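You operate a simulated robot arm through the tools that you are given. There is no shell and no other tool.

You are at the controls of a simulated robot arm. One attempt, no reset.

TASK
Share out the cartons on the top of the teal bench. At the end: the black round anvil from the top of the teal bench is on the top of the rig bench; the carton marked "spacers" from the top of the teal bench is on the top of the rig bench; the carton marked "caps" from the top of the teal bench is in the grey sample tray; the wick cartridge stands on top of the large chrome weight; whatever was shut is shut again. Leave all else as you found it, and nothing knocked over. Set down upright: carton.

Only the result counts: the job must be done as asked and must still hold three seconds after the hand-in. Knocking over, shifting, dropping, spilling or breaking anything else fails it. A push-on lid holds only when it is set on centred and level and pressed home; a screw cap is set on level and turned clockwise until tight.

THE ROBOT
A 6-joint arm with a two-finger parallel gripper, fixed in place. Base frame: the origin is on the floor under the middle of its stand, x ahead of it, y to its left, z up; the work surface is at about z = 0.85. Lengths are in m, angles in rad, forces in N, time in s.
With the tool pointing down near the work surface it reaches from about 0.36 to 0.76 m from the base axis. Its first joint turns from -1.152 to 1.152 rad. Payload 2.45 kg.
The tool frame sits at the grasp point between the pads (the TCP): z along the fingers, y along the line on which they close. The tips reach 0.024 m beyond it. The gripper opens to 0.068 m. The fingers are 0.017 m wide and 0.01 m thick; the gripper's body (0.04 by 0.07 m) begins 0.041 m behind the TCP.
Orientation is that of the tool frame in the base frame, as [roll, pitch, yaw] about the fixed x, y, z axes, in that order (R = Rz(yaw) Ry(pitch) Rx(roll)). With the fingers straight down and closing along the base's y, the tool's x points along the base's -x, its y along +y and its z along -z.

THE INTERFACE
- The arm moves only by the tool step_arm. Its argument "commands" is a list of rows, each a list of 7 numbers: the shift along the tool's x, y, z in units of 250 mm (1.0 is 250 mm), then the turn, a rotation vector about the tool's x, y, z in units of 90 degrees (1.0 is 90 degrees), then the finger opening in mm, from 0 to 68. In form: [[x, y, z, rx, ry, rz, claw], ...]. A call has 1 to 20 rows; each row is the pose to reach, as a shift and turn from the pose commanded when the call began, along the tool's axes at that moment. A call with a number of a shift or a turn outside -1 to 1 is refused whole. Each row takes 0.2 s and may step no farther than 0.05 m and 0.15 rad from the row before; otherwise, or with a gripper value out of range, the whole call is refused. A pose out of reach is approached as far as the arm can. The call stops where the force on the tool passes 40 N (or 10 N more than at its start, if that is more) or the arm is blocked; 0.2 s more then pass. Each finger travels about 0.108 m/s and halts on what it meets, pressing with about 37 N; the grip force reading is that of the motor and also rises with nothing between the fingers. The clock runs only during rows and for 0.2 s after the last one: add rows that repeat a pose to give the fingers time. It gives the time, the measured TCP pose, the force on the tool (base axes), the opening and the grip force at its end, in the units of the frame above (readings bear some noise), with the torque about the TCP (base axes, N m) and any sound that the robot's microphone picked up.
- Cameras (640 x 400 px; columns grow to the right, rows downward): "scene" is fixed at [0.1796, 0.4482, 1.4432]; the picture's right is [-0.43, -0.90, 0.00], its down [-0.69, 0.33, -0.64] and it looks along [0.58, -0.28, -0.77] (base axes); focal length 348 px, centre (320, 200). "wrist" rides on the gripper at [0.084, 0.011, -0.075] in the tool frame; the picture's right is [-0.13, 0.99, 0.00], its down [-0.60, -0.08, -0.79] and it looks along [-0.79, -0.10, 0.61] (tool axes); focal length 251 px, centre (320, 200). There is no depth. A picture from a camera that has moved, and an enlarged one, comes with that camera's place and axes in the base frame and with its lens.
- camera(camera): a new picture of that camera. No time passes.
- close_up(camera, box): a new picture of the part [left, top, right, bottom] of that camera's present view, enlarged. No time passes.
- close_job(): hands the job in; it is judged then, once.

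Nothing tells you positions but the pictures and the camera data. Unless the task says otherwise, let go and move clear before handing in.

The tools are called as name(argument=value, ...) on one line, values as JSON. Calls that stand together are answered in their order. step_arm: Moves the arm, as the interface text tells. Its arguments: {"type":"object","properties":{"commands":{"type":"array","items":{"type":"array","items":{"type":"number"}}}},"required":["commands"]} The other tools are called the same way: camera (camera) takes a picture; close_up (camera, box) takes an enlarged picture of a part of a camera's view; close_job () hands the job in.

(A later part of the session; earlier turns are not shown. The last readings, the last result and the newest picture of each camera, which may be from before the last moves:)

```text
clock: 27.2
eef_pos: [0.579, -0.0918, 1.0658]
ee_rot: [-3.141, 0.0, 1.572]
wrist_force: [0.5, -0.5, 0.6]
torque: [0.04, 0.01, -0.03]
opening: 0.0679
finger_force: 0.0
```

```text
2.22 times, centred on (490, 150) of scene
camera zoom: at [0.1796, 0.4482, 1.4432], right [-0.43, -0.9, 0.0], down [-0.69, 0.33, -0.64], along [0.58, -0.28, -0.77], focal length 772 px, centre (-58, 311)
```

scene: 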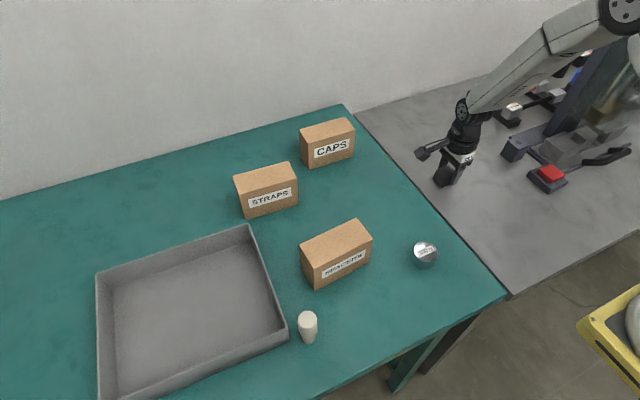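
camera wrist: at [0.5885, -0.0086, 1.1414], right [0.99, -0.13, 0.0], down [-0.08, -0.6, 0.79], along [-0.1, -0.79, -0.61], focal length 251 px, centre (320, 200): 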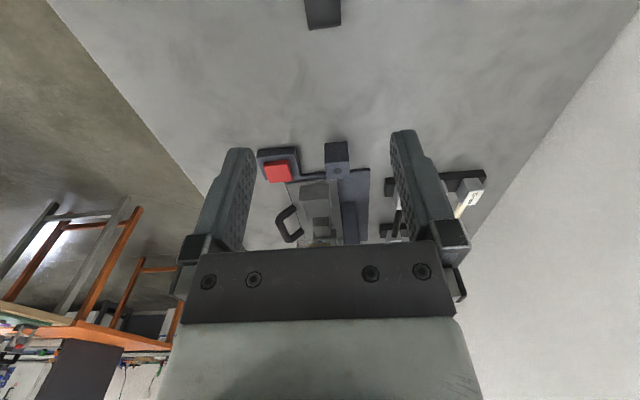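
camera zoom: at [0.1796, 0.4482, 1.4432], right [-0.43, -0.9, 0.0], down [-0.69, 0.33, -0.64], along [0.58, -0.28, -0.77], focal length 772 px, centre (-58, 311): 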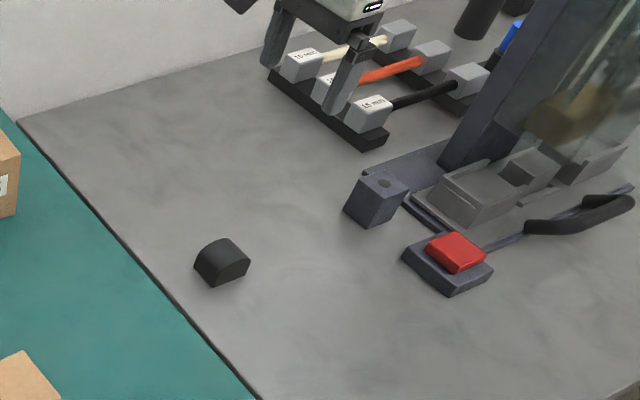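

Anvil stands well on the rig bench, clear of everything. Next the spacers carton: I move back over the teal bench to view it.

step_arm(commands=[[0.15, -0.075, -0.03, 0, 0, 0, 68], [0.3, -0.15, -0.06, 0, 0, 0, 68], [0.45, -0.225, -0.09, 0, 0, 0, 68], [0.6, -0.3, -0.12, 0, 0, 0, 68], [0.75, -0.375, -0.14, 0, 0, 0, 68], [0.9, -0.45, -0.14, 0, 0, 0, 68]])

step_arm(commands=[[0.16, 0, 0, 0, 0, 0, 68], [0.32, 0, 0, 0, 0, 0, 68], [0.48, 0, 0, 0, 0, 0, 68], [0.64, 0, 0, 0, 0, 0, 68], [0.8, 0, 0, 0, 0, 0, 68], [0.9, 0, 0, 0, 0, 0, 68], [0.9, 0, 0, 0, 0, 0, 68]])

camera(camera="wrist")

camera(camera="scene")

```text
clock: 28.6
eef_pos: [0.4663, 0.1328, 1.0985]
ee_rot: [-3.141, 0.001, 1.57]
wrist_force: [0.4, 0.6, -0.1]
torque: [0.01, -0.03, 0.04]
opening: 0.0681
finger_force: 0.0
```

```text
clock: 30.2
eef_pos: [0.4673, 0.3571, 1.0989]
ee_rot: [3.141, 0.0, 1.569]
wrist_force: [-0.2, -1.0, 0.6]
torque: [0.01, 0.01, 0.03]
opening: 0.0682
finger_force: 0.1
```

```text
taken
camera wrist: at [0.4775, 0.4416, 1.1742], right [0.99, -0.13, 0.0], down [-0.08, -0.6, 0.79], along [-0.1, -0.79, -0.61], focal length 251 px, centre (320, 200)
```

wrist: 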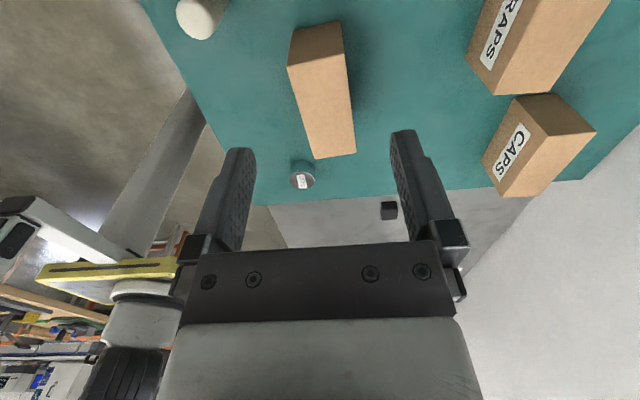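

```text
taken
```

scene: 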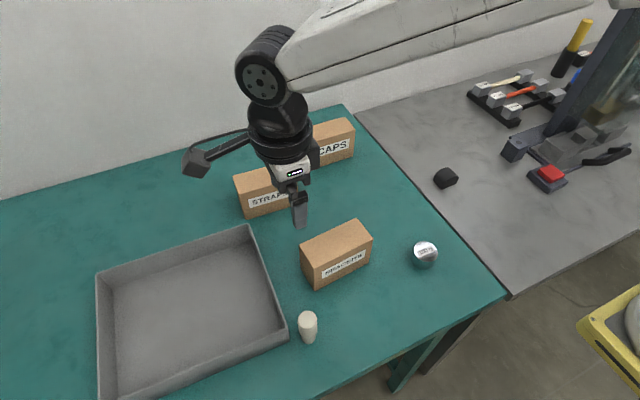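

close_up(camera="wrist", box=[240, 0, 420, 180])

close_up(camera="wrist", box=[440, 0, 640, 220])

```text
2.22 times, centred on (330, 90) of wrist
camera zoom: at [0.4775, 0.4416, 1.1742], right [0.99, -0.13, 0.0], down [-0.08, -0.6, 0.79], along [-0.1, -0.79, -0.61], focal length 559 px, centre (298, 444)
```

zoom: 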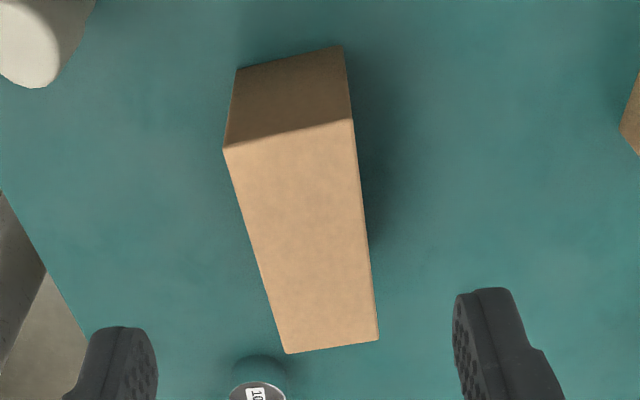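

```text
1.82 times, centred on (540, 110) of wrist
camera zoom: at [0.4775, 0.4416, 1.1742], right [0.99, -0.13, 0.0], down [-0.08, -0.6, 0.79], along [-0.1, -0.79, -0.61], focal length 457 px, centre (-80, 364)
```

zoom: 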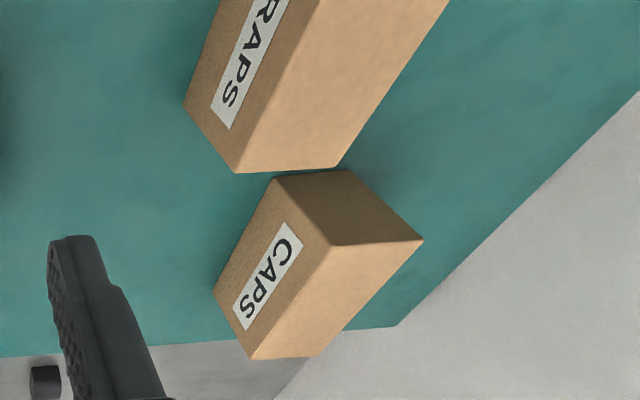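

I fix the spacers carton's centre at about (0.464, 0.281), turned ~4° and 54 mm deep, top at 0.934; caps at about (0.745, 0.160). Moving above the spacers carton with matching yaw.

step_arm(commands=[[-0.1, -0.005, 0.05, 0, 0, -0.02, 68], [-0.2, -0.01, 0.15, 0, 0, -0.0477, 68], [-0.305, -0.013, 0.3, 0, 0, -0.0477, 68], [-0.305, -0.013, 0.42, 0, 0, -0.0477, 68], [-0.305, -0.013, 0.436, 0, 0, -0.0477, 68], [-0.305, -0.013, 0.436, 0, 0, -0.0477, 68]])

camera(camera="wrist")

close_up(camera="scene", box=[240, 170, 440, 330])

```text
clock: 31.6
eef_pos: [0.4626, 0.2778, 0.9898]
ee_rot: [3.141, 0.0, 1.647]
wrist_force: [-0.2, 0.9, 0.1]
torque: [0.01, 0.03, -0.01]
opening: 0.0678
finger_force: 0.0
```

```text
taken
camera wrist: at [0.4667, 0.3634, 1.0658], right [1.0, -0.05, 0.0], down [-0.03, -0.61, 0.79], along [-0.04, -0.79, -0.61], focal length 251 px, centre (320, 200)
```

wrist: 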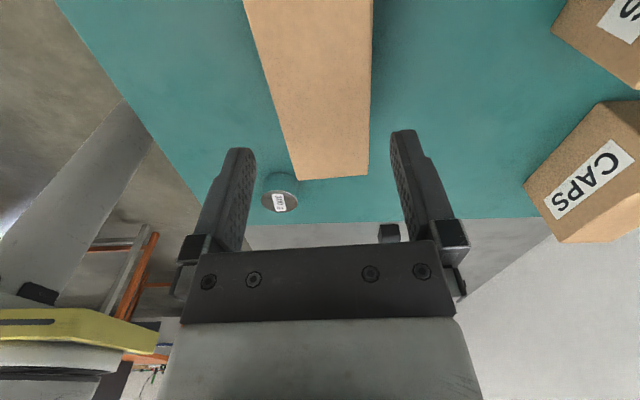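

```text
2.50 times, centred on (340, 250) of scene
camera zoom: at [0.1796, 0.4482, 1.4432], right [-0.43, -0.9, 0.0], down [-0.69, 0.33, -0.64], along [0.58, -0.28, -0.77], focal length 869 px, centre (270, 75)
```

zoom: 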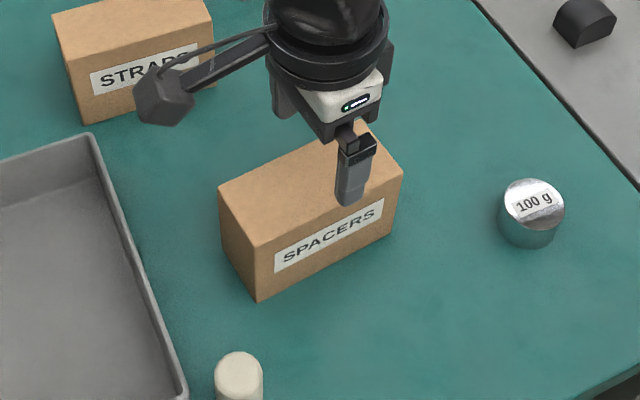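

Alignment looks right within 2 mm. Going down slowly around the carton.

step_arm(commands=[[0, 0.007, 0.06, 0, 0, 0, 68], [0, 0.007, 0.12, 0, 0, 0, 68], [0, 0.007, 0.16, 0, 0, 0, 68], [0, 0.007, 0.2, 0, 0, 0, 68], [0, 0.007, 0.24, 0, 0, 0, 68], [0, 0.007, 0.28, 0, 0, 0, 68], [0, 0.007, 0.32, 0, 0, 0, 68], [0, 0.007, 0.345, 0, 0, 0, 68], [0, 0.007, 0.345, 0, 0, 0, 68]])

camera(camera="wrist")

close_up(camera="scene", box=[240, 170, 440, 330])

```text
clock: 33.6
eef_pos: [0.4665, 0.2802, 0.9045]
ee_rot: [3.141, 0.0, 1.646]
wrist_force: [-0.7, -0.3, -0.7]
torque: [0.0, 0.0, 0.01]
opening: 0.0679
finger_force: 0.0
```

```text
taken
camera wrist: at [0.4689, 0.3649, 0.9803], right [1.0, -0.05, 0.0], down [-0.03, -0.61, 0.79], along [-0.04, -0.79, -0.61], focal length 251 px, centre (320, 200)
```

wrist: 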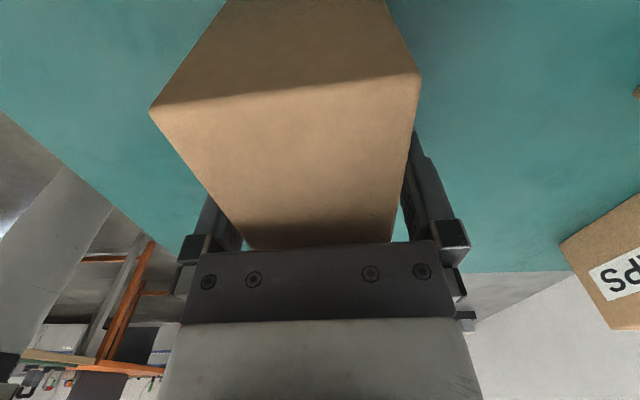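

```text
2.50 times, centred on (340, 250) of scene
camera zoom: at [0.1796, 0.4482, 1.4432], right [-0.43, -0.9, 0.0], down [-0.69, 0.33, -0.64], along [0.58, -0.28, -0.77], focal length 869 px, centre (270, 75)
```

zoom: 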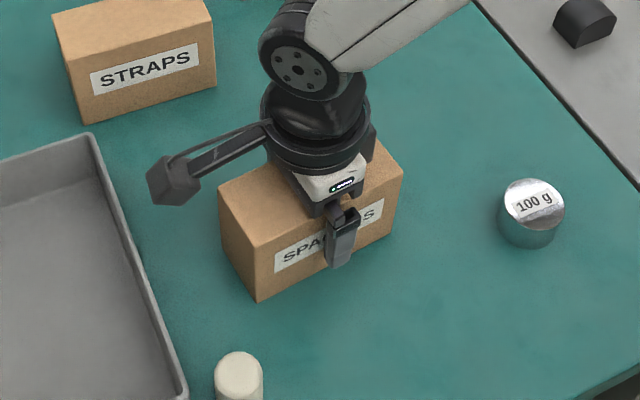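

Straddling the carton with no contact. Closing the fingers on it.

step_arm(commands=[[0, 0, 0, 0, 0, 0, 58], [0, 0, 0, 0, 0, 0, 50], [0, 0, 0, 0, 0, 0, 40], [0, 0, 0, 0, 0, 0, 40], [0, 0, 0, 0, 0, 0, 40]])

step_arm(commands=[[0, 0, -0.02, 0, 0, 0, 40], [0, 0, -0.06, 0, 0, 0, 40], [0, 0, -0.1, 0, 0, 0, 40]])

camera(camera="wrist")

close_up(camera="scene", box=[240, 170, 440, 330])

```text
clock: 34.8
eef_pos: [0.4657, 0.2806, 0.9047]
ee_rot: [-3.141, 0.0, 1.645]
wrist_force: [-0.1, -0.1, 1.0]
torque: [-0.09, 0.02, -0.04]
opening: 0.0548
finger_force: 37.4
```

```text
clock: 35.6
eef_pos: [0.4654, 0.2793, 0.9292]
ee_rot: [-3.139, 0.0, 1.646]
wrist_force: [0.0, -0.2, -1.9]
torque: [-0.02, -0.01, 0.0]
opening: 0.0547
finger_force: 37.0
```

```text
taken
camera wrist: at [0.4686, 0.365, 1.0055], right [1.0, -0.05, 0.0], down [-0.03, -0.61, 0.79], along [-0.04, -0.79, -0.61], focal length 251 px, centre (320, 200)
```

wrist: 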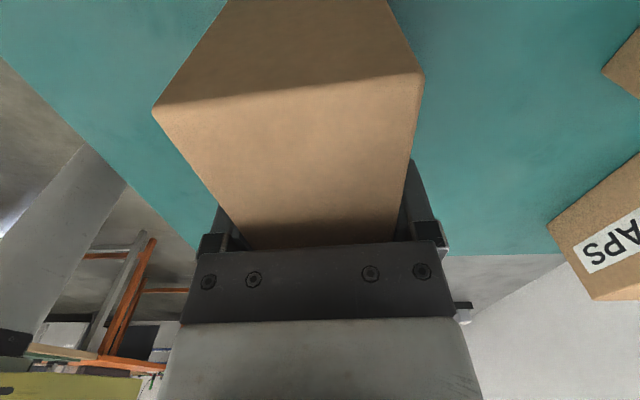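

```text
2.50 times, centred on (340, 250) of scene
camera zoom: at [0.1797, 0.4482, 1.4432], right [-0.43, -0.9, 0.0], down [-0.69, 0.33, -0.64], along [0.58, -0.28, -0.77], focal length 869 px, centre (270, 75)
```

zoom: 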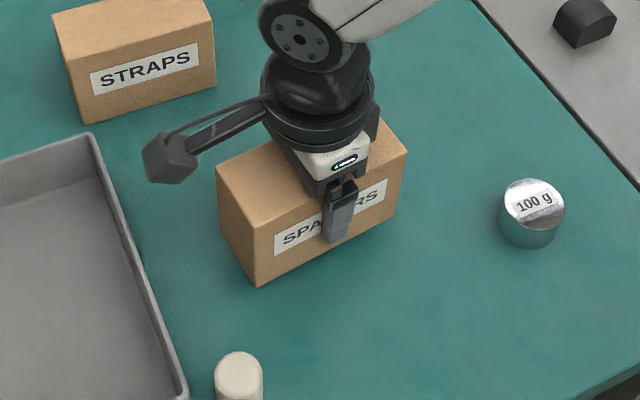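

Carton held level, about 0.2 kg. Lifting and carrying it to the rig bench at about (0.465, −0.14).

step_arm(commands=[[0, 0, -0.15, 0, 0, 0, 40], [0, 0, -0.3, 0, 0, 0, 40], [0, 0, -0.45, 0, 0, 0, 40], [-0.05, -0.004, -0.55, 0, 0, 0, 40], [-0.2, -0.015, -0.56, 0, 0, 0, 40], [-0.35, -0.026, -0.56, 0, 0, 0, 40], [-0.5, -0.038, -0.56, 0, 0, 0, 40], [-0.65, -0.049, -0.56, 0, 0, 0, 40], [-0.8, -0.06, -0.56, 0, 0, 0, 40], [-0.838, -0.063, -0.56, 0, 0, 0, 40]])

step_arm(commands=[[-0.15, -0.011, 0, 0, 0, 0, 40], [-0.3, -0.023, 0, 0, 0, 0, 40], [-0.45, -0.034, 0, 0, 0, 0, 40], [-0.6, -0.045, 0, 0, 0, 0, 40], [-0.75, -0.056, 0, 0, 0, 0, 40], [-0.838, -0.063, 0, 0, 0, 0, 40], [-0.838, -0.063, 0, 0, 0, 0, 40]])

camera(camera="wrist")

camera(camera="scene")

```text
clock: 37.8
eef_pos: [0.4668, 0.0693, 1.068]
ee_rot: [3.141, 0.0, 1.645]
wrist_force: [0.1, -0.3, -2.3]
torque: [0.0, 0.01, -0.01]
opening: 0.0548
finger_force: 36.8
```

```text
clock: 39.4
eef_pos: [0.464, -0.1424, 1.0679]
ee_rot: [3.141, 0.0, 1.647]
wrist_force: [-0.7, -0.8, -1.5]
torque: [-0.03, 0.03, -0.02]
opening: 0.0549
finger_force: 37.5
```

```text
taken
camera wrist: at [0.4675, -0.0563, 1.1441], right [1.0, -0.05, 0.0], down [-0.03, -0.61, 0.79], along [-0.04, -0.79, -0.61], focal length 251 px, centre (320, 200)
```

wrist: 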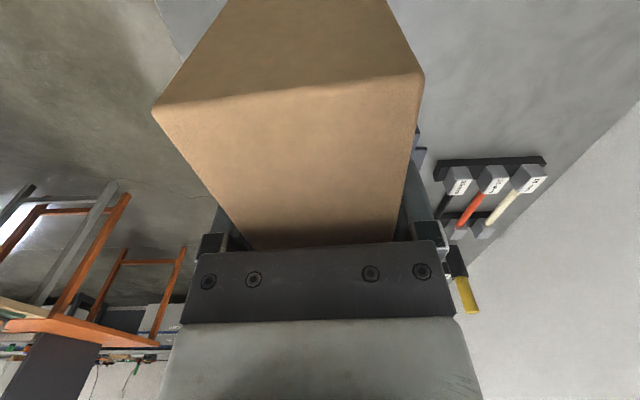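

```text
taken
```

scene: 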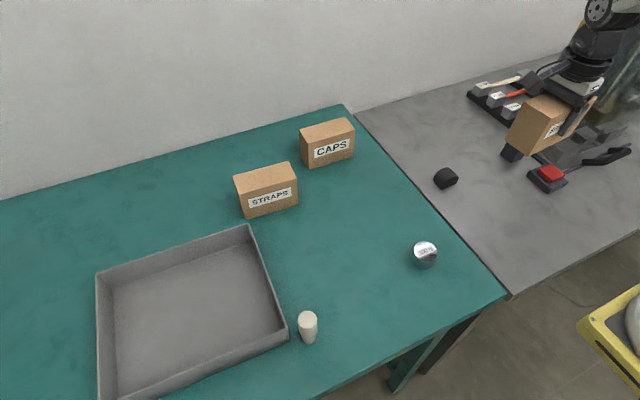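

Over clear rig bench. Lowering to just above the expected contact height.

step_arm(commands=[[0, 0, 0.16, 0, 0, 0, 40], [0, 0, 0.32, 0, 0, 0, 40], [0, 0, 0.48, 0, 0, 0, 40], [0, 0, 0.6, 0, 0, 0, 40], [0, 0, 0.7, 0, 0, 0, 40], [0, 0, 0.76, 0, 0, 0, 40], [0, 0, 0.8, 0, 0, 0, 40], [0, 0, 0.82, 0, 0, 0, 40]])

camera(camera="scene")

camera(camera="wrist")

```text
clock: 41.2
eef_pos: [0.4646, -0.1412, 0.8634]
ee_rot: [-3.141, -0.001, 1.645]
wrist_force: [0.1, 0.3, -3.7]
torque: [0.0, -0.06, 0.0]
opening: 0.0548
finger_force: 37.1
```

```text
taken
```

scene: 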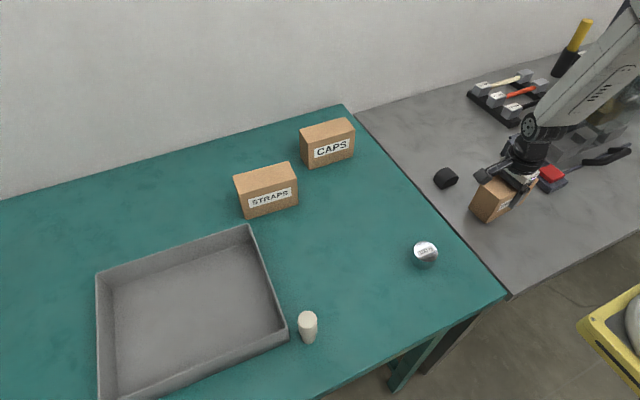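

```text
taken
camera wrist: at [0.4682, -0.056, 0.9392], right [1.0, -0.05, 0.0], down [-0.03, -0.61, 0.79], along [-0.04, -0.79, -0.61], focal length 251 px, centre (320, 200)
```

wrist: 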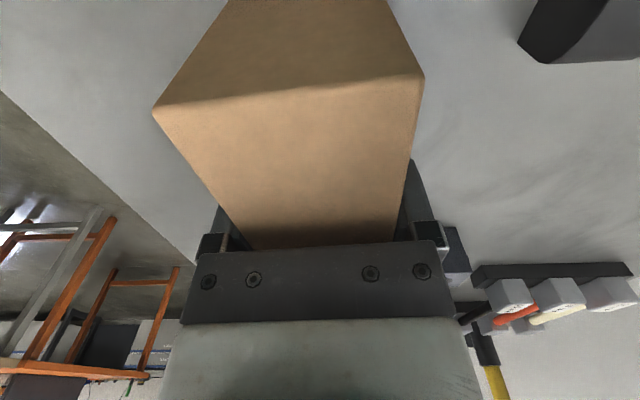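

Now the last centimetre in small steps.

step_arm(commands=[[0, 0, 0.012, 0, 0, 0, 40], [0, 0, 0.022, 0, 0, 0, 40], [0, 0, 0.03, 0, 0, 0, 40], [0, 0, 0.036, 0, 0, 0, 40], [0, 0, 0.04, 0, 0, 0, 40]])

```text
clock: 42.4
eef_pos: [0.4647, -0.1398, 0.8536]
ee_rot: [-3.141, 0.0, 1.646]
wrist_force: [-3.2, 2.5, 8.5]
torque: [-0.19, 0.08, -0.05]
opening: 0.0549
finger_force: 36.8
```

Gentle contact (about 9 N) — the carton is on the bench. Opening the fingers.

step_arm(commands=[[0, 0, 0, 0, 0, 0, 56], [0, 0, 0, 0, 0, 0, 60], [0, 0, 0, 0, 0, 0, 64], [0, 0, 0, 0, 0, 0, 68], [0, 0, 0, 0, 0, 0, 68]])

camera(camera="wrist")

```text
clock: 43.6
eef_pos: [0.4658, -0.14, 0.8543]
ee_rot: [-3.14, 0.001, 1.646]
wrist_force: [-0.2, 0.1, -0.4]
torque: [0.0, 0.03, 0.01]
opening: 0.0678
finger_force: 0.1
```

```text
taken
camera wrist: at [0.4682, -0.0555, 0.9299], right [1.0, -0.05, 0.0], down [-0.03, -0.61, 0.79], along [-0.04, -0.79, -0.61], focal length 251 px, centre (320, 200)
```

wrist: 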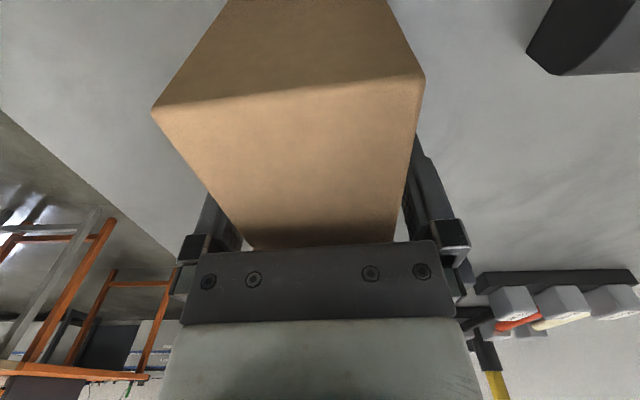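

Carton released and standing. Rising straight up.

step_arm(commands=[[0, 0, -0.05, 0, 0, 0, 68], [0, 0, -0.12, 0, 0, 0, 68], [0, 0, -0.24, 0, 0, 0, 68], [0, 0, -0.4, 0, 0, 0, 68], [0, 0, -0.58, 0, 0, 0, 68], [0, 0, -0.76, 0, 0, 0, 68], [0, 0, -0.94, 0, 0, 0, 68], [0, 0, -1.0, 0, 0, 0, 68]])

camera(camera="scene")

camera(camera="wrist")

```text
clock: 45.4
eef_pos: [0.4662, -0.1388, 1.1065]
ee_rot: [-3.141, 0.0, 1.645]
wrist_force: [0.3, -0.4, -0.1]
torque: [0.0, 0.0, 0.0]
opening: 0.0682
finger_force: 0.2
```

```text
taken
```

scene: 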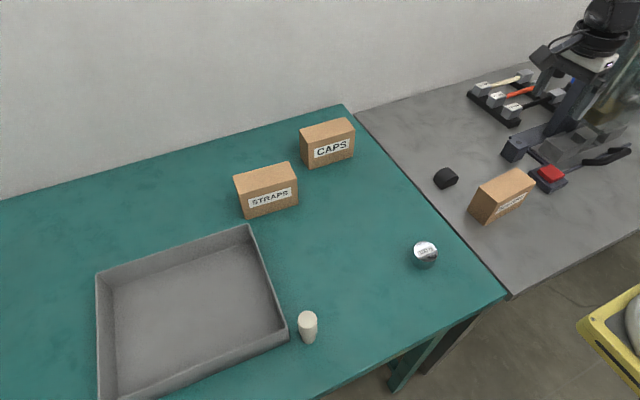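

```text
taken
camera wrist: at [0.4691, -0.055, 1.1829], right [1.0, -0.05, 0.0], down [-0.03, -0.61, 0.79], along [-0.04, -0.79, -0.61], focal length 251 px, centre (320, 200)
```

wrist: 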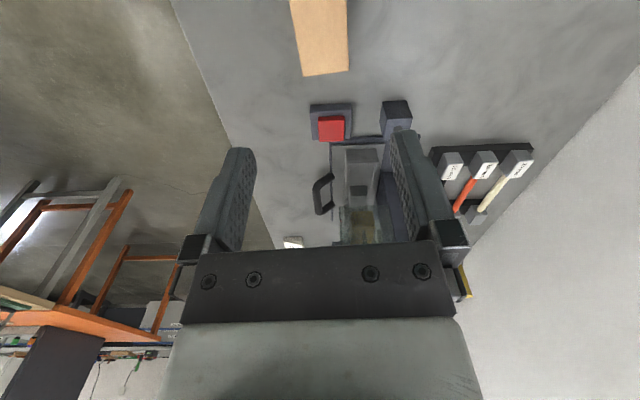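

Both rig-bench items are in place. Now toward the caps carton; first a survey position near it.

step_arm(commands=[[0.149, 0.097, 0, 0, 0, 0, 68], [0.298, 0.194, 0, 0, 0, 0, 68], [0.447, 0.291, 0, 0, 0, 0, 68], [0.597, 0.388, 0, 0, 0, 0, 68], [0.746, 0.485, 0, 0, 0, 0, 68]])

step_arm(commands=[[0.149, 0.097, 0, 0, 0, 0.02, 68], [0.298, 0.194, 0, 0, 0, 0.047, 68], [0.447, 0.291, 0, 0, 0, 0.047, 68], [0.597, 0.388, 0, 0, 0, 0.047, 68], [0.746, 0.485, 0, 0, 0, 0.047, 68], [0.746, 0.485, 0, 0, 0, 0.047, 68]])

camera(camera="wrist")

close_up(camera="wrist", box=[280, 0, 500, 180])

```text
clock: 46.6
eef_pos: [0.5726, 0.056, 1.1051]
ee_rot: [3.141, -0.001, 1.645]
wrist_force: [-0.1, 0.3, 0.0]
torque: [0.01, 0.0, 0.03]
opening: 0.0678
finger_force: 0.1
```

```text
clock: 48.0
eef_pos: [0.679, 0.2535, 1.1025]
ee_rot: [-3.141, 0.0, 1.57]
wrist_force: [1.0, 0.2, 0.4]
torque: [0.04, 0.03, 0.03]
opening: 0.068
finger_force: 0.0
```

```text
taken
camera wrist: at [0.6882, 0.3363, 1.1786], right [0.99, -0.13, 0.0], down [-0.08, -0.6, 0.79], along [-0.1, -0.79, -0.61], focal length 251 px, centre (320, 200)
```

wrist: 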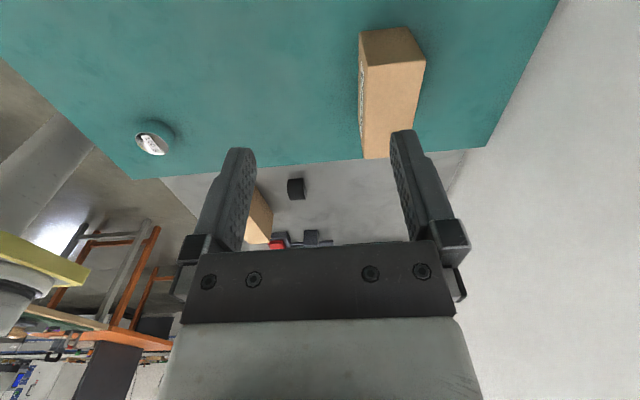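

```text
2.22 times, centred on (390, 90) of wrist
camera zoom: at [0.6882, 0.3363, 1.1786], right [0.99, -0.13, 0.0], down [-0.08, -0.6, 0.79], along [-0.1, -0.79, -0.61], focal length 559 px, centre (164, 444)
```

zoom: 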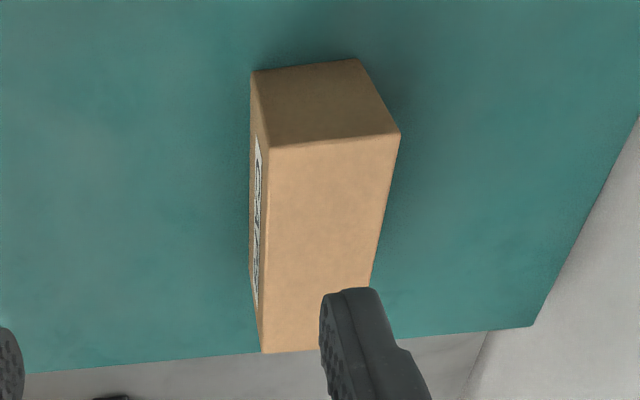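

Caps carton's centre is about (0.744, 0.161), nearly square to the axes. It's at the edge of reach, so I aim for a grasp slightly toward the robot's side, at (0.744, 0.152), and first go just above it.

step_arm(commands=[[-0.14, 0.086, 0.0, 0, 0, 0.012, 68], [-0.28, 0.173, 0.05, 0, 0, 0.012, 68], [-0.406, 0.259, 0.15, 0, 0, 0.012, 68], [-0.406, 0.259, 0.3, 0, 0, 0.012, 68], [-0.406, 0.259, 0.45, 0, 0, 0.012, 68], [-0.406, 0.259, 0.45, 0, 0, 0.012, 68]])

camera(camera="wrist")

close_up(camera="scene", box=[220, 60, 420, 220])

```text
clock: 49.4
eef_pos: [0.7442, 0.1501, 0.9923]
ee_rot: [-3.141, 0.0, 1.553]
wrist_force: [-0.1, -0.5, -0.1]
torque: [-0.01, -0.01, 0.03]
opening: 0.0681
finger_force: 0.0
```

```text
taken
camera wrist: at [0.7556, 0.2338, 1.067], right [0.99, -0.15, 0.0], down [-0.09, -0.6, 0.79], along [-0.12, -0.78, -0.61], focal length 251 px, centre (320, 200)
```

wrist: 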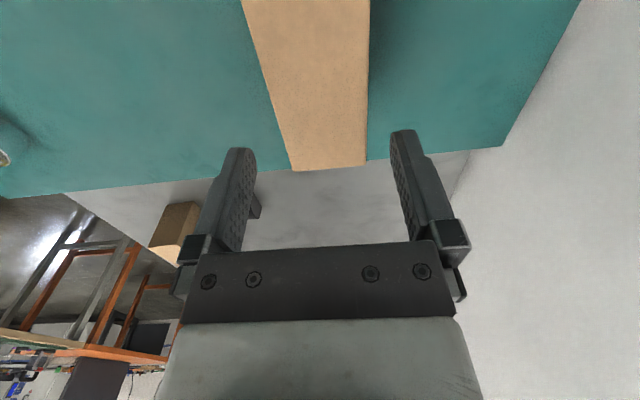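

```text
2.50 times, centred on (320, 140) of scene
camera zoom: at [0.1796, 0.4482, 1.4432], right [-0.43, -0.9, 0.0], down [-0.69, 0.33, -0.64], along [0.58, -0.28, -0.77], focal length 869 px, centre (320, 350)
```

zoom: 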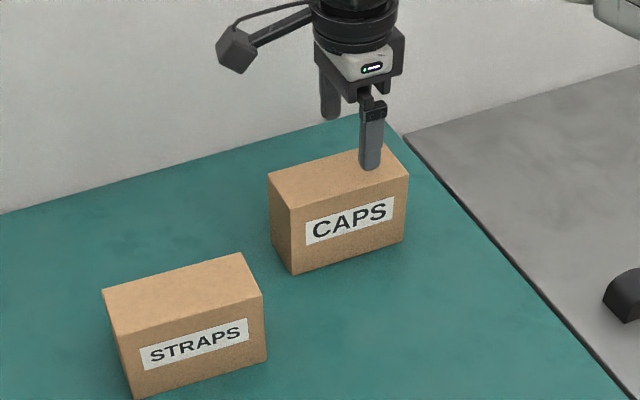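

Reach is fine here. Centreline fits within 2 mm; going down around the carton.

step_arm(commands=[[0.024, -0.006, 0.06, 0, 0, 0, 68], [0.024, -0.006, 0.12, 0, 0, 0, 68], [0.024, -0.006, 0.16, 0, 0, 0, 68], [0.024, -0.006, 0.2, 0, 0, 0, 68], [0.024, -0.006, 0.24, 0, 0, 0, 68], [0.024, -0.006, 0.28, 0, 0, 0, 68], [0.024, -0.006, 0.32, 0, 0, 0, 68], [0.024, -0.006, 0.35, 0, 0, 0, 68], [0.024, -0.006, 0.35, 0, 0, 0, 68]])

camera(camera="wrist")

close_up(camera="scene", box=[220, 60, 420, 220])

```text
clock: 51.4
eef_pos: [0.7443, 0.1545, 0.9043]
ee_rot: [-3.141, -0.001, 1.553]
wrist_force: [0.9, 0.4, -0.3]
torque: [-0.02, 0.01, 0.01]
opening: 0.068
finger_force: 0.1
```

```text
taken
camera wrist: at [0.7546, 0.2388, 0.9802], right [0.99, -0.15, 0.0], down [-0.09, -0.6, 0.79], along [-0.12, -0.78, -0.61], focal length 251 px, centre (320, 200)
```

wrist: 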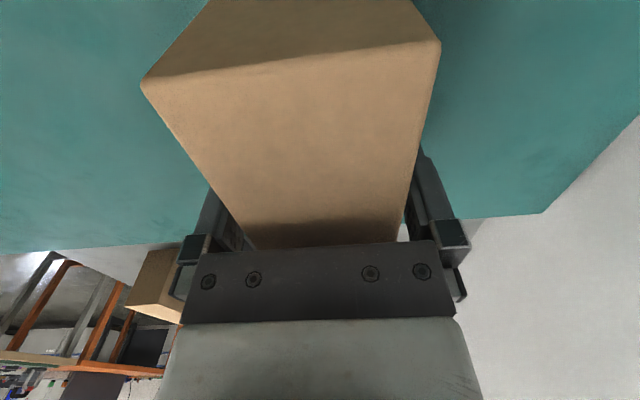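

```text
2.50 times, centred on (320, 140) of scene
camera zoom: at [0.1796, 0.4482, 1.4432], right [-0.43, -0.9, 0.0], down [-0.69, 0.33, -0.64], along [0.58, -0.28, -0.77], focal length 869 px, centre (320, 350)
```

zoom: 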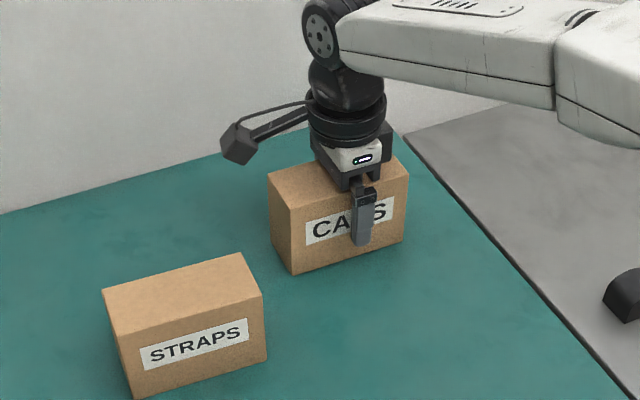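

Straddling the caps carton freely. Closing and lifting a little.

step_arm(commands=[[0, 0, 0, 0, 0, 0, 58], [0, 0, 0, 0, 0, 0, 50], [0, 0, 0, 0, 0, 0, 40], [0, 0, 0, 0, 0, 0, 40], [0, 0, 0, 0, 0, 0, 40]])

step_arm(commands=[[0, 0, -0.02, 0, 0, 0, 40], [0, 0, -0.06, 0, 0, 0, 40], [0, 0, -0.12, 0, 0, 0, 40], [0, 0, -0.12, 0, 0, 0, 40]])

camera(camera="wrist")

camera(camera="scene")

```text
clock: 52.6
eef_pos: [0.743, 0.1545, 0.9051]
ee_rot: [3.141, -0.001, 1.553]
wrist_force: [-0.8, -0.2, 0.6]
torque: [0.06, 0.0, 0.03]
opening: 0.0548
finger_force: 37.0
```

```text
clock: 53.6
eef_pos: [0.7409, 0.155, 0.9335]
ee_rot: [3.141, 0.001, 1.554]
wrist_force: [0.0, -1.1, -2.3]
torque: [0.01, 0.0, 0.0]
opening: 0.0547
finger_force: 36.5
```

```text
taken
camera wrist: at [0.7537, 0.2381, 1.0099], right [0.99, -0.15, 0.0], down [-0.09, -0.6, 0.79], along [-0.12, -0.78, -0.61], focal length 251 px, centre (320, 200)
```

wrist: 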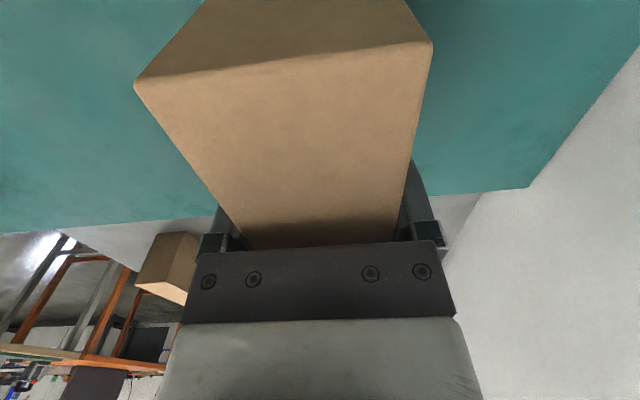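

```text
taken
```

scene: 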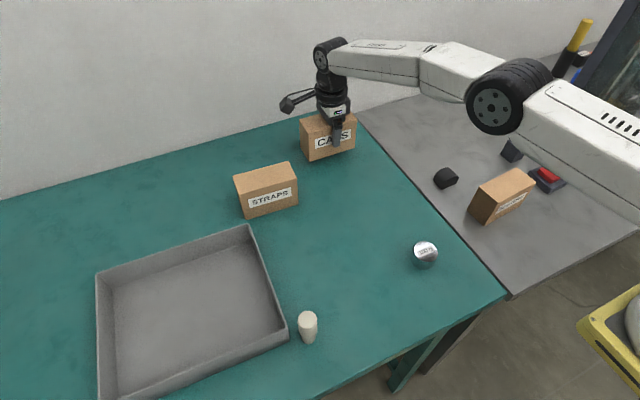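

Caps carton held level. Raising it and drawing it inward, while checking the tray geometry from the scene camera.

step_arm(commands=[[0, -0.02, -0.14, 0, 0, 0, 40], [0, -0.06, -0.28, 0, 0, 0, 40], [0, -0.12, -0.42, 0, 0, 0, 40], [0, -0.2, -0.56, 0, 0, 0, 40], [0, -0.3, -0.62, 0, 0, 0, 40], [0, -0.3, -0.62, 0, 0, 0, 40]])

close_up(camera="scene", box=[80, 200, 320, 400])

camera(camera="wrist")

```text
clock: 55.0
eef_pos: [0.6672, 0.1567, 1.0895]
ee_rot: [3.141, 0.002, 1.553]
wrist_force: [0.0, -0.1, -1.5]
torque: [0.02, 0.04, 0.0]
opening: 0.0547
finger_force: 36.7
```

```text
2.00 times, centred on (200, 300) of scene
camera zoom: at [0.1797, 0.4482, 1.4432], right [-0.43, -0.9, 0.0], down [-0.69, 0.33, -0.64], along [0.58, -0.28, -0.77], focal length 695 px, centre (560, 0)
```

zoom: 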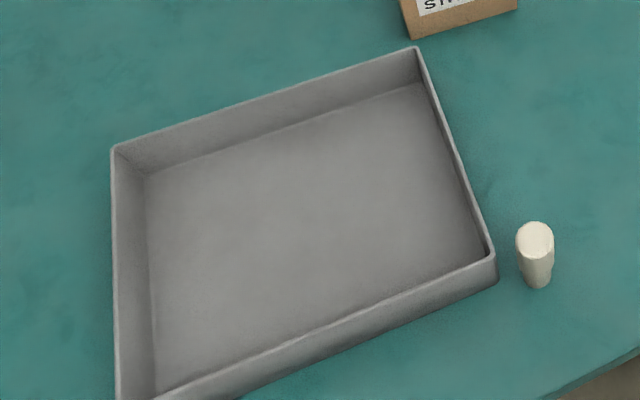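

```text
taken
camera wrist: at [0.6786, 0.2398, 1.1648], right [0.99, -0.15, 0.0], down [-0.09, -0.6, 0.79], along [-0.12, -0.78, -0.61], focal length 251 px, centre (320, 200)
```

wrist: 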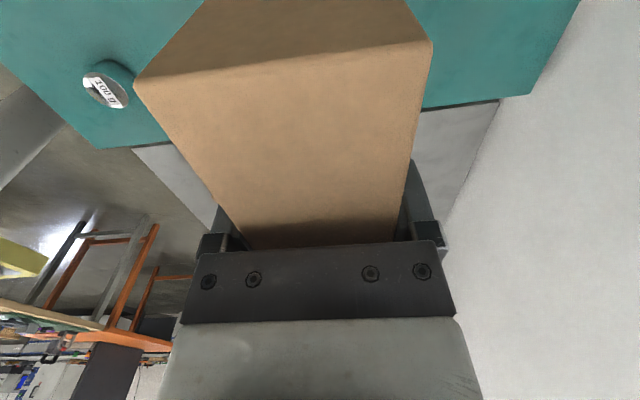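

The tray's inner floor spans about x 0.40–0.59, y 0.41–0.67. I'll carry the carton to (0.48, 0.505), well within it.

step_arm(commands=[[0.138, -0.077, 0, 0, 0, 0, 40], [0.276, -0.154, 0, 0, 0, 0, 40], [0.414, -0.232, 0, 0, 0, 0, 40], [0.552, -0.309, 0, 0, 0, 0, 40], [0.69, -0.386, 0, 0, 0, 0, 40]])

step_arm(commands=[[0.138, -0.077, 0, 0, 0, 0, 40], [0.276, -0.154, 0, 0, 0, 0, 40], [0.414, -0.232, 0, 0, 0, 0, 40], [0.552, -0.309, 0, 0, 0, 0, 40], [0.69, -0.386, 0, 0, 0, 0, 40], [0.69, -0.386, 0, 0, 0, 0, 40]])

camera(camera="scene")

camera(camera="wrist")

```text
clock: 56.2
eef_pos: [0.5739, 0.3316, 1.0903]
ee_rot: [3.141, -0.001, 1.552]
wrist_force: [-0.2, -0.1, -2.1]
torque: [-0.03, 0.02, 0.02]
opening: 0.0548
finger_force: 36.9
```

```text
clock: 57.6
eef_pos: [0.4822, 0.506, 1.0888]
ee_rot: [3.142, 0.0, 1.553]
wrist_force: [-0.3, 0.5, -2.9]
torque: [-0.01, 0.02, -0.02]
opening: 0.0549
finger_force: 36.9
```

```text
taken
```

scene: 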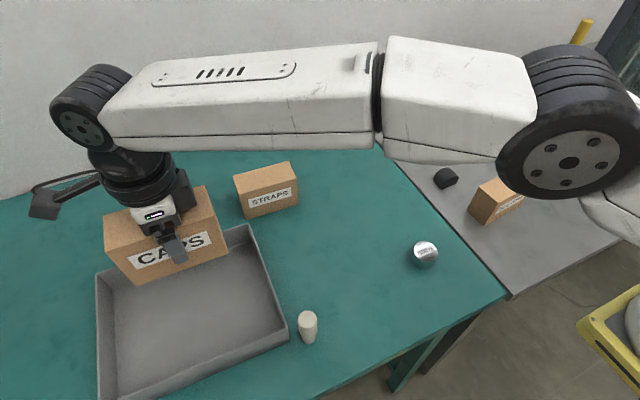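

```text
taken
camera wrist: at [0.4934, 0.5906, 1.1646], right [0.99, -0.15, 0.0], down [-0.09, -0.6, 0.79], along [-0.12, -0.78, -0.61], focal length 251 px, centre (320, 200)
```

wrist: 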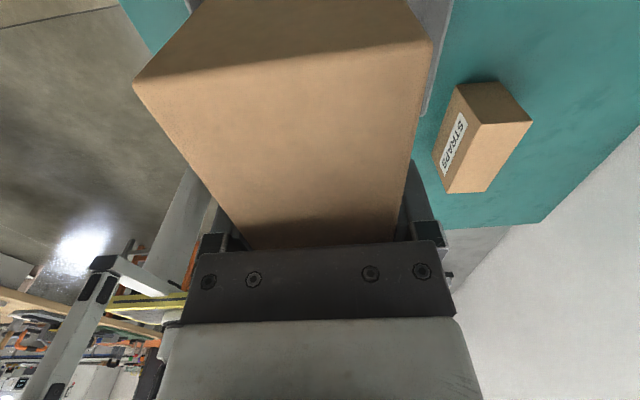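

Positioned over the tray. Lowering most of the way.

step_arm(commands=[[0, 0, 0.14, 0, 0, 0, 40], [0, 0, 0.28, 0, 0, 0, 40], [0, 0, 0.4, 0, 0, 0, 40], [0, 0, 0.5, 0, 0, 0, 40], [0, 0, 0.57, 0, 0, 0, 40], [0, 0, 0.6, 0, 0, 0, 40], [0, 0, 0.62, 0, 0, 0, 40]])

camera(camera="scene")

camera(camera="wrist")

```text
clock: 59.2
eef_pos: [0.4815, 0.5033, 0.9328]
ee_rot: [-3.141, 0.0, 1.552]
wrist_force: [0.5, -0.7, -1.9]
torque: [-0.02, -0.01, 0.02]
opening: 0.0547
finger_force: 36.7
```

```text
taken
```

scene: 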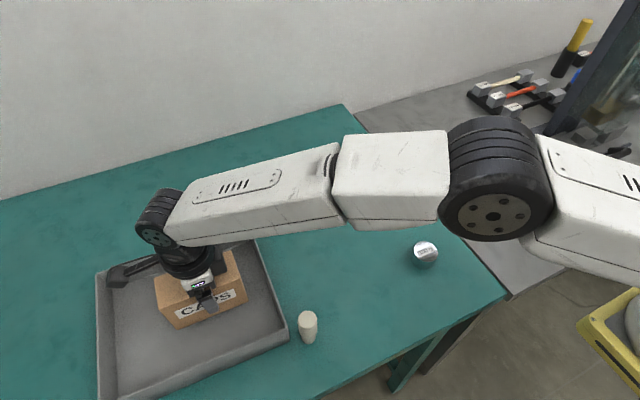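

```text
taken
camera wrist: at [0.4921, 0.588, 1.0095], right [0.99, -0.15, 0.0], down [-0.09, -0.6, 0.79], along [-0.12, -0.78, -0.61], focal length 251 px, centre (320, 200)
```

wrist: 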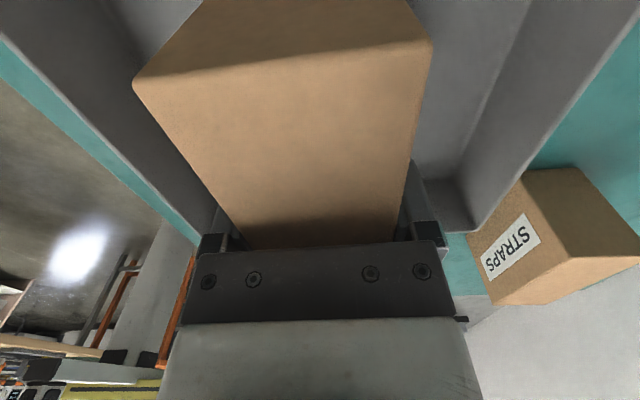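

The carton is inside the tray walls. Lowering in small steps to find the tray floor.

step_arm(commands=[[0, 0, 0.016, 0, 0, 0, 40], [0, 0, 0.032, 0, 0, 0, 40], [0, 0, 0.044, 0, 0, 0, 40], [0, 0, 0.056, 0, 0, 0, 40], [0, 0, 0.064, 0, 0, 0, 40], [0, 0, 0.072, 0, 0, 0, 40]])

```text
clock: 60.6
eef_pos: [0.4792, 0.5054, 0.9162]
ee_rot: [3.141, 0.0, 1.553]
wrist_force: [0.4, -1.2, -2.5]
torque: [-0.01, 0.01, -0.02]
opening: 0.055
finger_force: 37.0
```

step_arm(commands=[[0, 0, 0.006, 0, 0, 0, 40], [0, 0, 0.012, 0, 0, 0, 40], [0, 0, 0.018, 0, 0, 0, 40], [0, 0, 0.022, 0, 0, 0, 40]])

```text
clock: 61.6
eef_pos: [0.4821, 0.5052, 0.911]
ee_rot: [-3.14, 0.001, 1.554]
wrist_force: [0.4, -0.7, -2.2]
torque: [-0.02, 0.02, 0.0]
opening: 0.0549
finger_force: 37.3
```

Still hanging free at 0.911. A few more millimetres.

step_arm(commands=[[0, 0, 0.006, 0, 0, 0, 40], [0, 0, 0.01, 0, 0, 0, 40], [0, 0, 0.014, 0, 0, 0, 40]])

```text
clock: 62.4
eef_pos: [0.4817, 0.5043, 0.9099]
ee_rot: [3.141, -0.001, 1.552]
wrist_force: [-1.8, -3.9, 9.1]
torque: [-0.55, 0.29, 0.03]
opening: 0.0549
finger_force: 36.8
```

Gentle contact (9 N): the carton rests on the tray floor. Opening and checking.

step_arm(commands=[[0, 0, 0, 0, 0, 0, 56], [0, 0, 0, 0, 0, 0, 60], [0, 0, 0, 0, 0, 0, 64], [0, 0, 0, 0, 0, 0, 68], [0, 0, 0, 0, 0, 0, 68]])

camera(camera="wrist")

```text
clock: 63.6
eef_pos: [0.4816, 0.5052, 0.9066]
ee_rot: [-3.141, 0.001, 1.553]
wrist_force: [0.4, 0.0, -1.9]
torque: [0.0, 0.03, 0.0]
opening: 0.0681
finger_force: 0.1
```

```text
taken
camera wrist: at [0.4921, 0.5887, 0.9827], right [0.99, -0.15, 0.0], down [-0.09, -0.6, 0.79], along [-0.12, -0.78, -0.61], focal length 251 px, centre (320, 200)
```

wrist: 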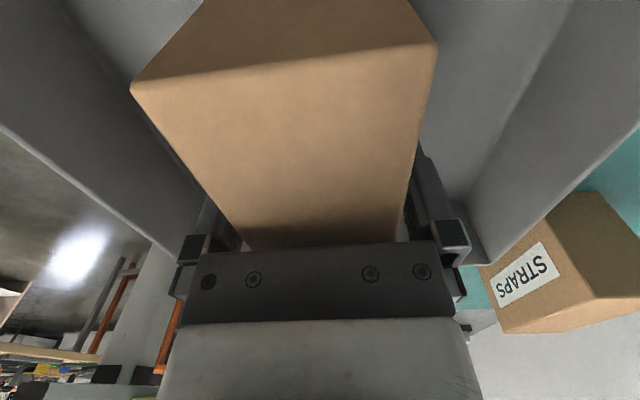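

Released and upright. Rising straight up out of the tray.

step_arm(commands=[[0, 0, -0.05, 0, 0, 0, 68], [0, 0, -0.12, 0, 0, 0, 68], [0, 0, -0.24, 0, 0, 0, 68], [0, 0, -0.4, 0, 0, 0, 68], [0, 0, -0.58, 0, 0, 0, 68], [0, 0, -0.76, 0, 0, 0, 68], [0, 0, -0.84, 0, 0, 0, 68]])

camera(camera="scene")

camera(camera="wrist")

```text
clock: 65.2
eef_pos: [0.48, 0.5033, 1.1156]
ee_rot: [-3.141, 0.0, 1.554]
wrist_force: [0.0, -1.1, -0.9]
torque: [0.0, 0.02, 0.04]
opening: 0.068
finger_force: 0.1
```

```text
taken
```

scene: 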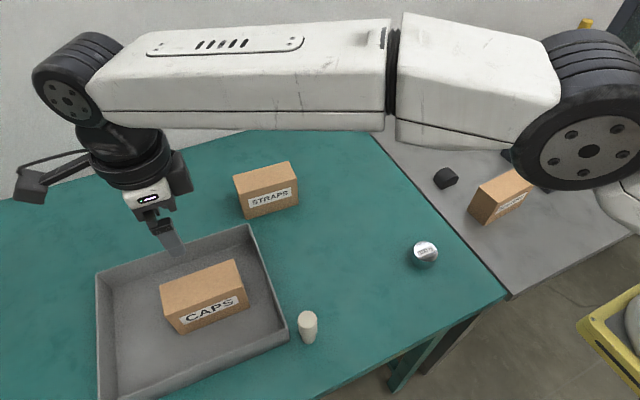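

```text
taken
camera wrist: at [0.491, 0.5875, 1.1914], right [0.99, -0.15, 0.0], down [-0.09, -0.6, 0.79], along [-0.12, -0.78, -0.61], focal length 251 px, centre (320, 200)
```

wrist: 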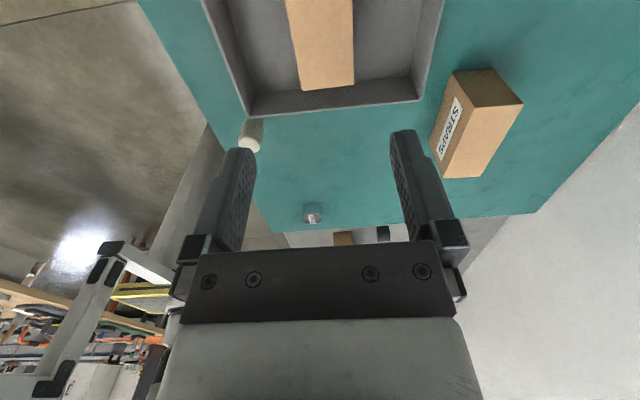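

Caps carton stands in the tray. Now the wick cartridge: I move so the wrist camera can measure it and the weight.

step_arm(commands=[[-0.06, -0.145, 0, 0, 0, 0, 68], [-0.12, -0.29, 0.05, 0, 0, 0, 68], [-0.18, -0.437, 0.1, 0, 0, 0, 68], [-0.18, -0.437, 0.14, 0, 0, 0, 68], [-0.18, -0.437, 0.14, 0, 0, 0, 68]])

camera(camera="wrist")

close_up(camera="wrist", box=[240, 0, 420, 150])

close_up(camera="wrist", box=[260, 120, 400, 240])

```text
clock: 66.4
eef_pos: [0.3707, 0.4596, 1.0807]
ee_rot: [-3.141, 0.0, 1.552]
wrist_force: [-0.4, -1.2, 0.3]
torque: [0.01, 0.01, -0.02]
opening: 0.0678
finger_force: 0.0
```

```text
taken
camera wrist: at [0.3814, 0.544, 1.1572], right [0.99, -0.15, 0.0], down [-0.09, -0.6, 0.79], along [-0.12, -0.78, -0.61], focal length 251 px, centre (320, 200)
```

wrist: 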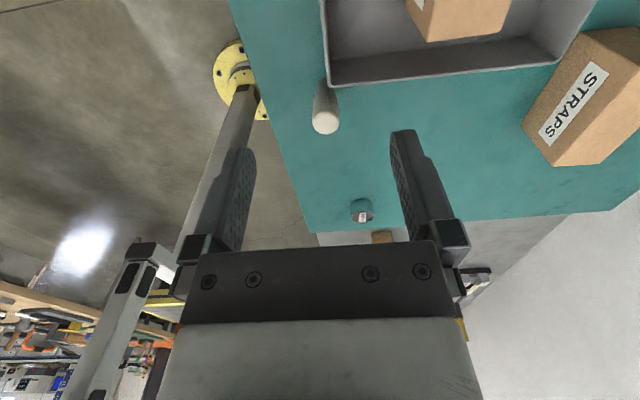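

```text
2.67 times, centred on (330, 75) of wrist
camera zoom: at [0.3814, 0.544, 1.1572], right [0.99, -0.15, 0.0], down [-0.09, -0.6, 0.79], along [-0.12, -0.78, -0.61], focal length 670 px, centre (293, 533)
```

zoom: 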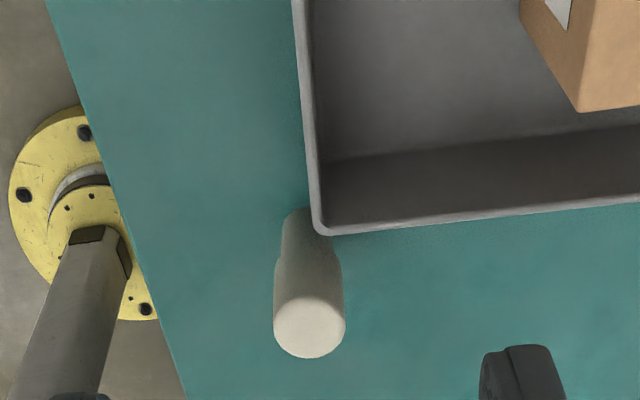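

```text
3.33 times, centred on (330, 180) of wrist
camera zoom: at [0.3814, 0.544, 1.1572], right [0.99, -0.15, 0.0], down [-0.09, -0.6, 0.79], along [-0.12, -0.78, -0.61], focal length 838 px, centre (287, 267)
```

zoom: 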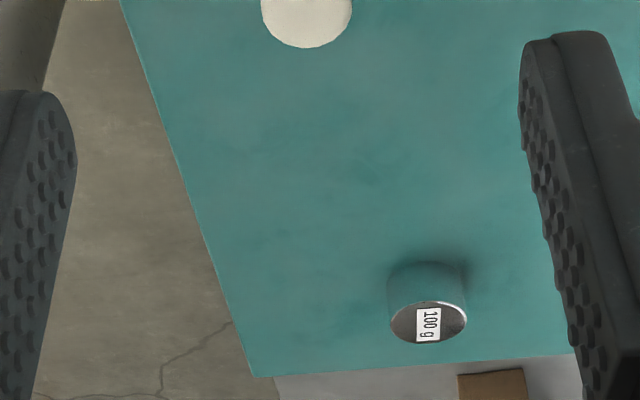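

Cartridge centre about (0.364, 0.383), top at z ≈ 0.93, ~29 mm wide. Before picking it up I take a close look at the weight.

step_arm(commands=[[-0.18, 0.02, 0, 0, 0, 0, 68], [-0.36, 0.04, 0, 0, 0, 0, 68], [-0.54, 0.06, 0, 0, 0, 0, 68], [-0.72, 0.09, 0.05, 0, 0, 0, 68], [-0.9, 0.12, 0.15, 0, 0, 0, 68], [-1.0, 0.13, 0.24, 0, 0, 0, 68], [-1.0, 0.13, 0.24, 0, 0, 0, 68]])

camera(camera="wrist")

close_up(camera="wrist", box=[240, 20, 400, 140])

```text
refused: row 5 steps farther than a row can; nothing moved
```

```text
taken
camera wrist: at [0.3814, 0.544, 1.1572], right [0.99, -0.15, 0.0], down [-0.09, -0.6, 0.79], along [-0.12, -0.78, -0.61], focal length 251 px, centre (320, 200)
```

wrist: 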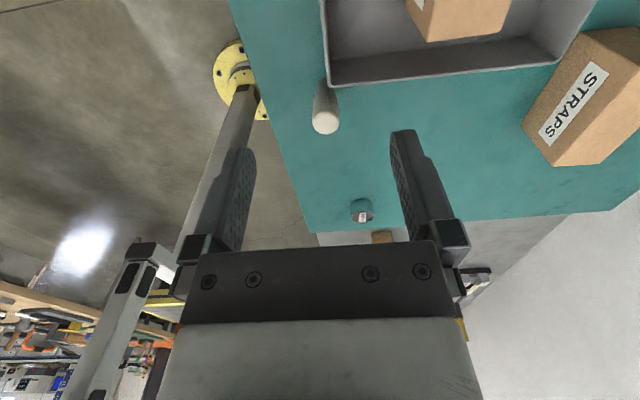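

```text
3.33 times, centred on (320, 80) of wrist
camera zoom: at [0.3814, 0.544, 1.1572], right [0.99, -0.15, 0.0], down [-0.09, -0.6, 0.79], along [-0.12, -0.78, -0.61], focal length 838 px, centre (320, 600)
```

zoom: 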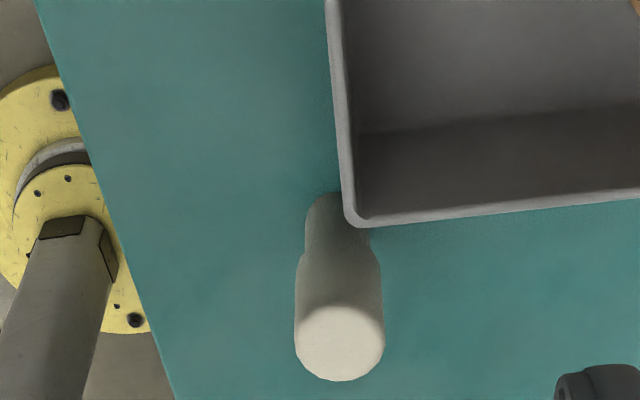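

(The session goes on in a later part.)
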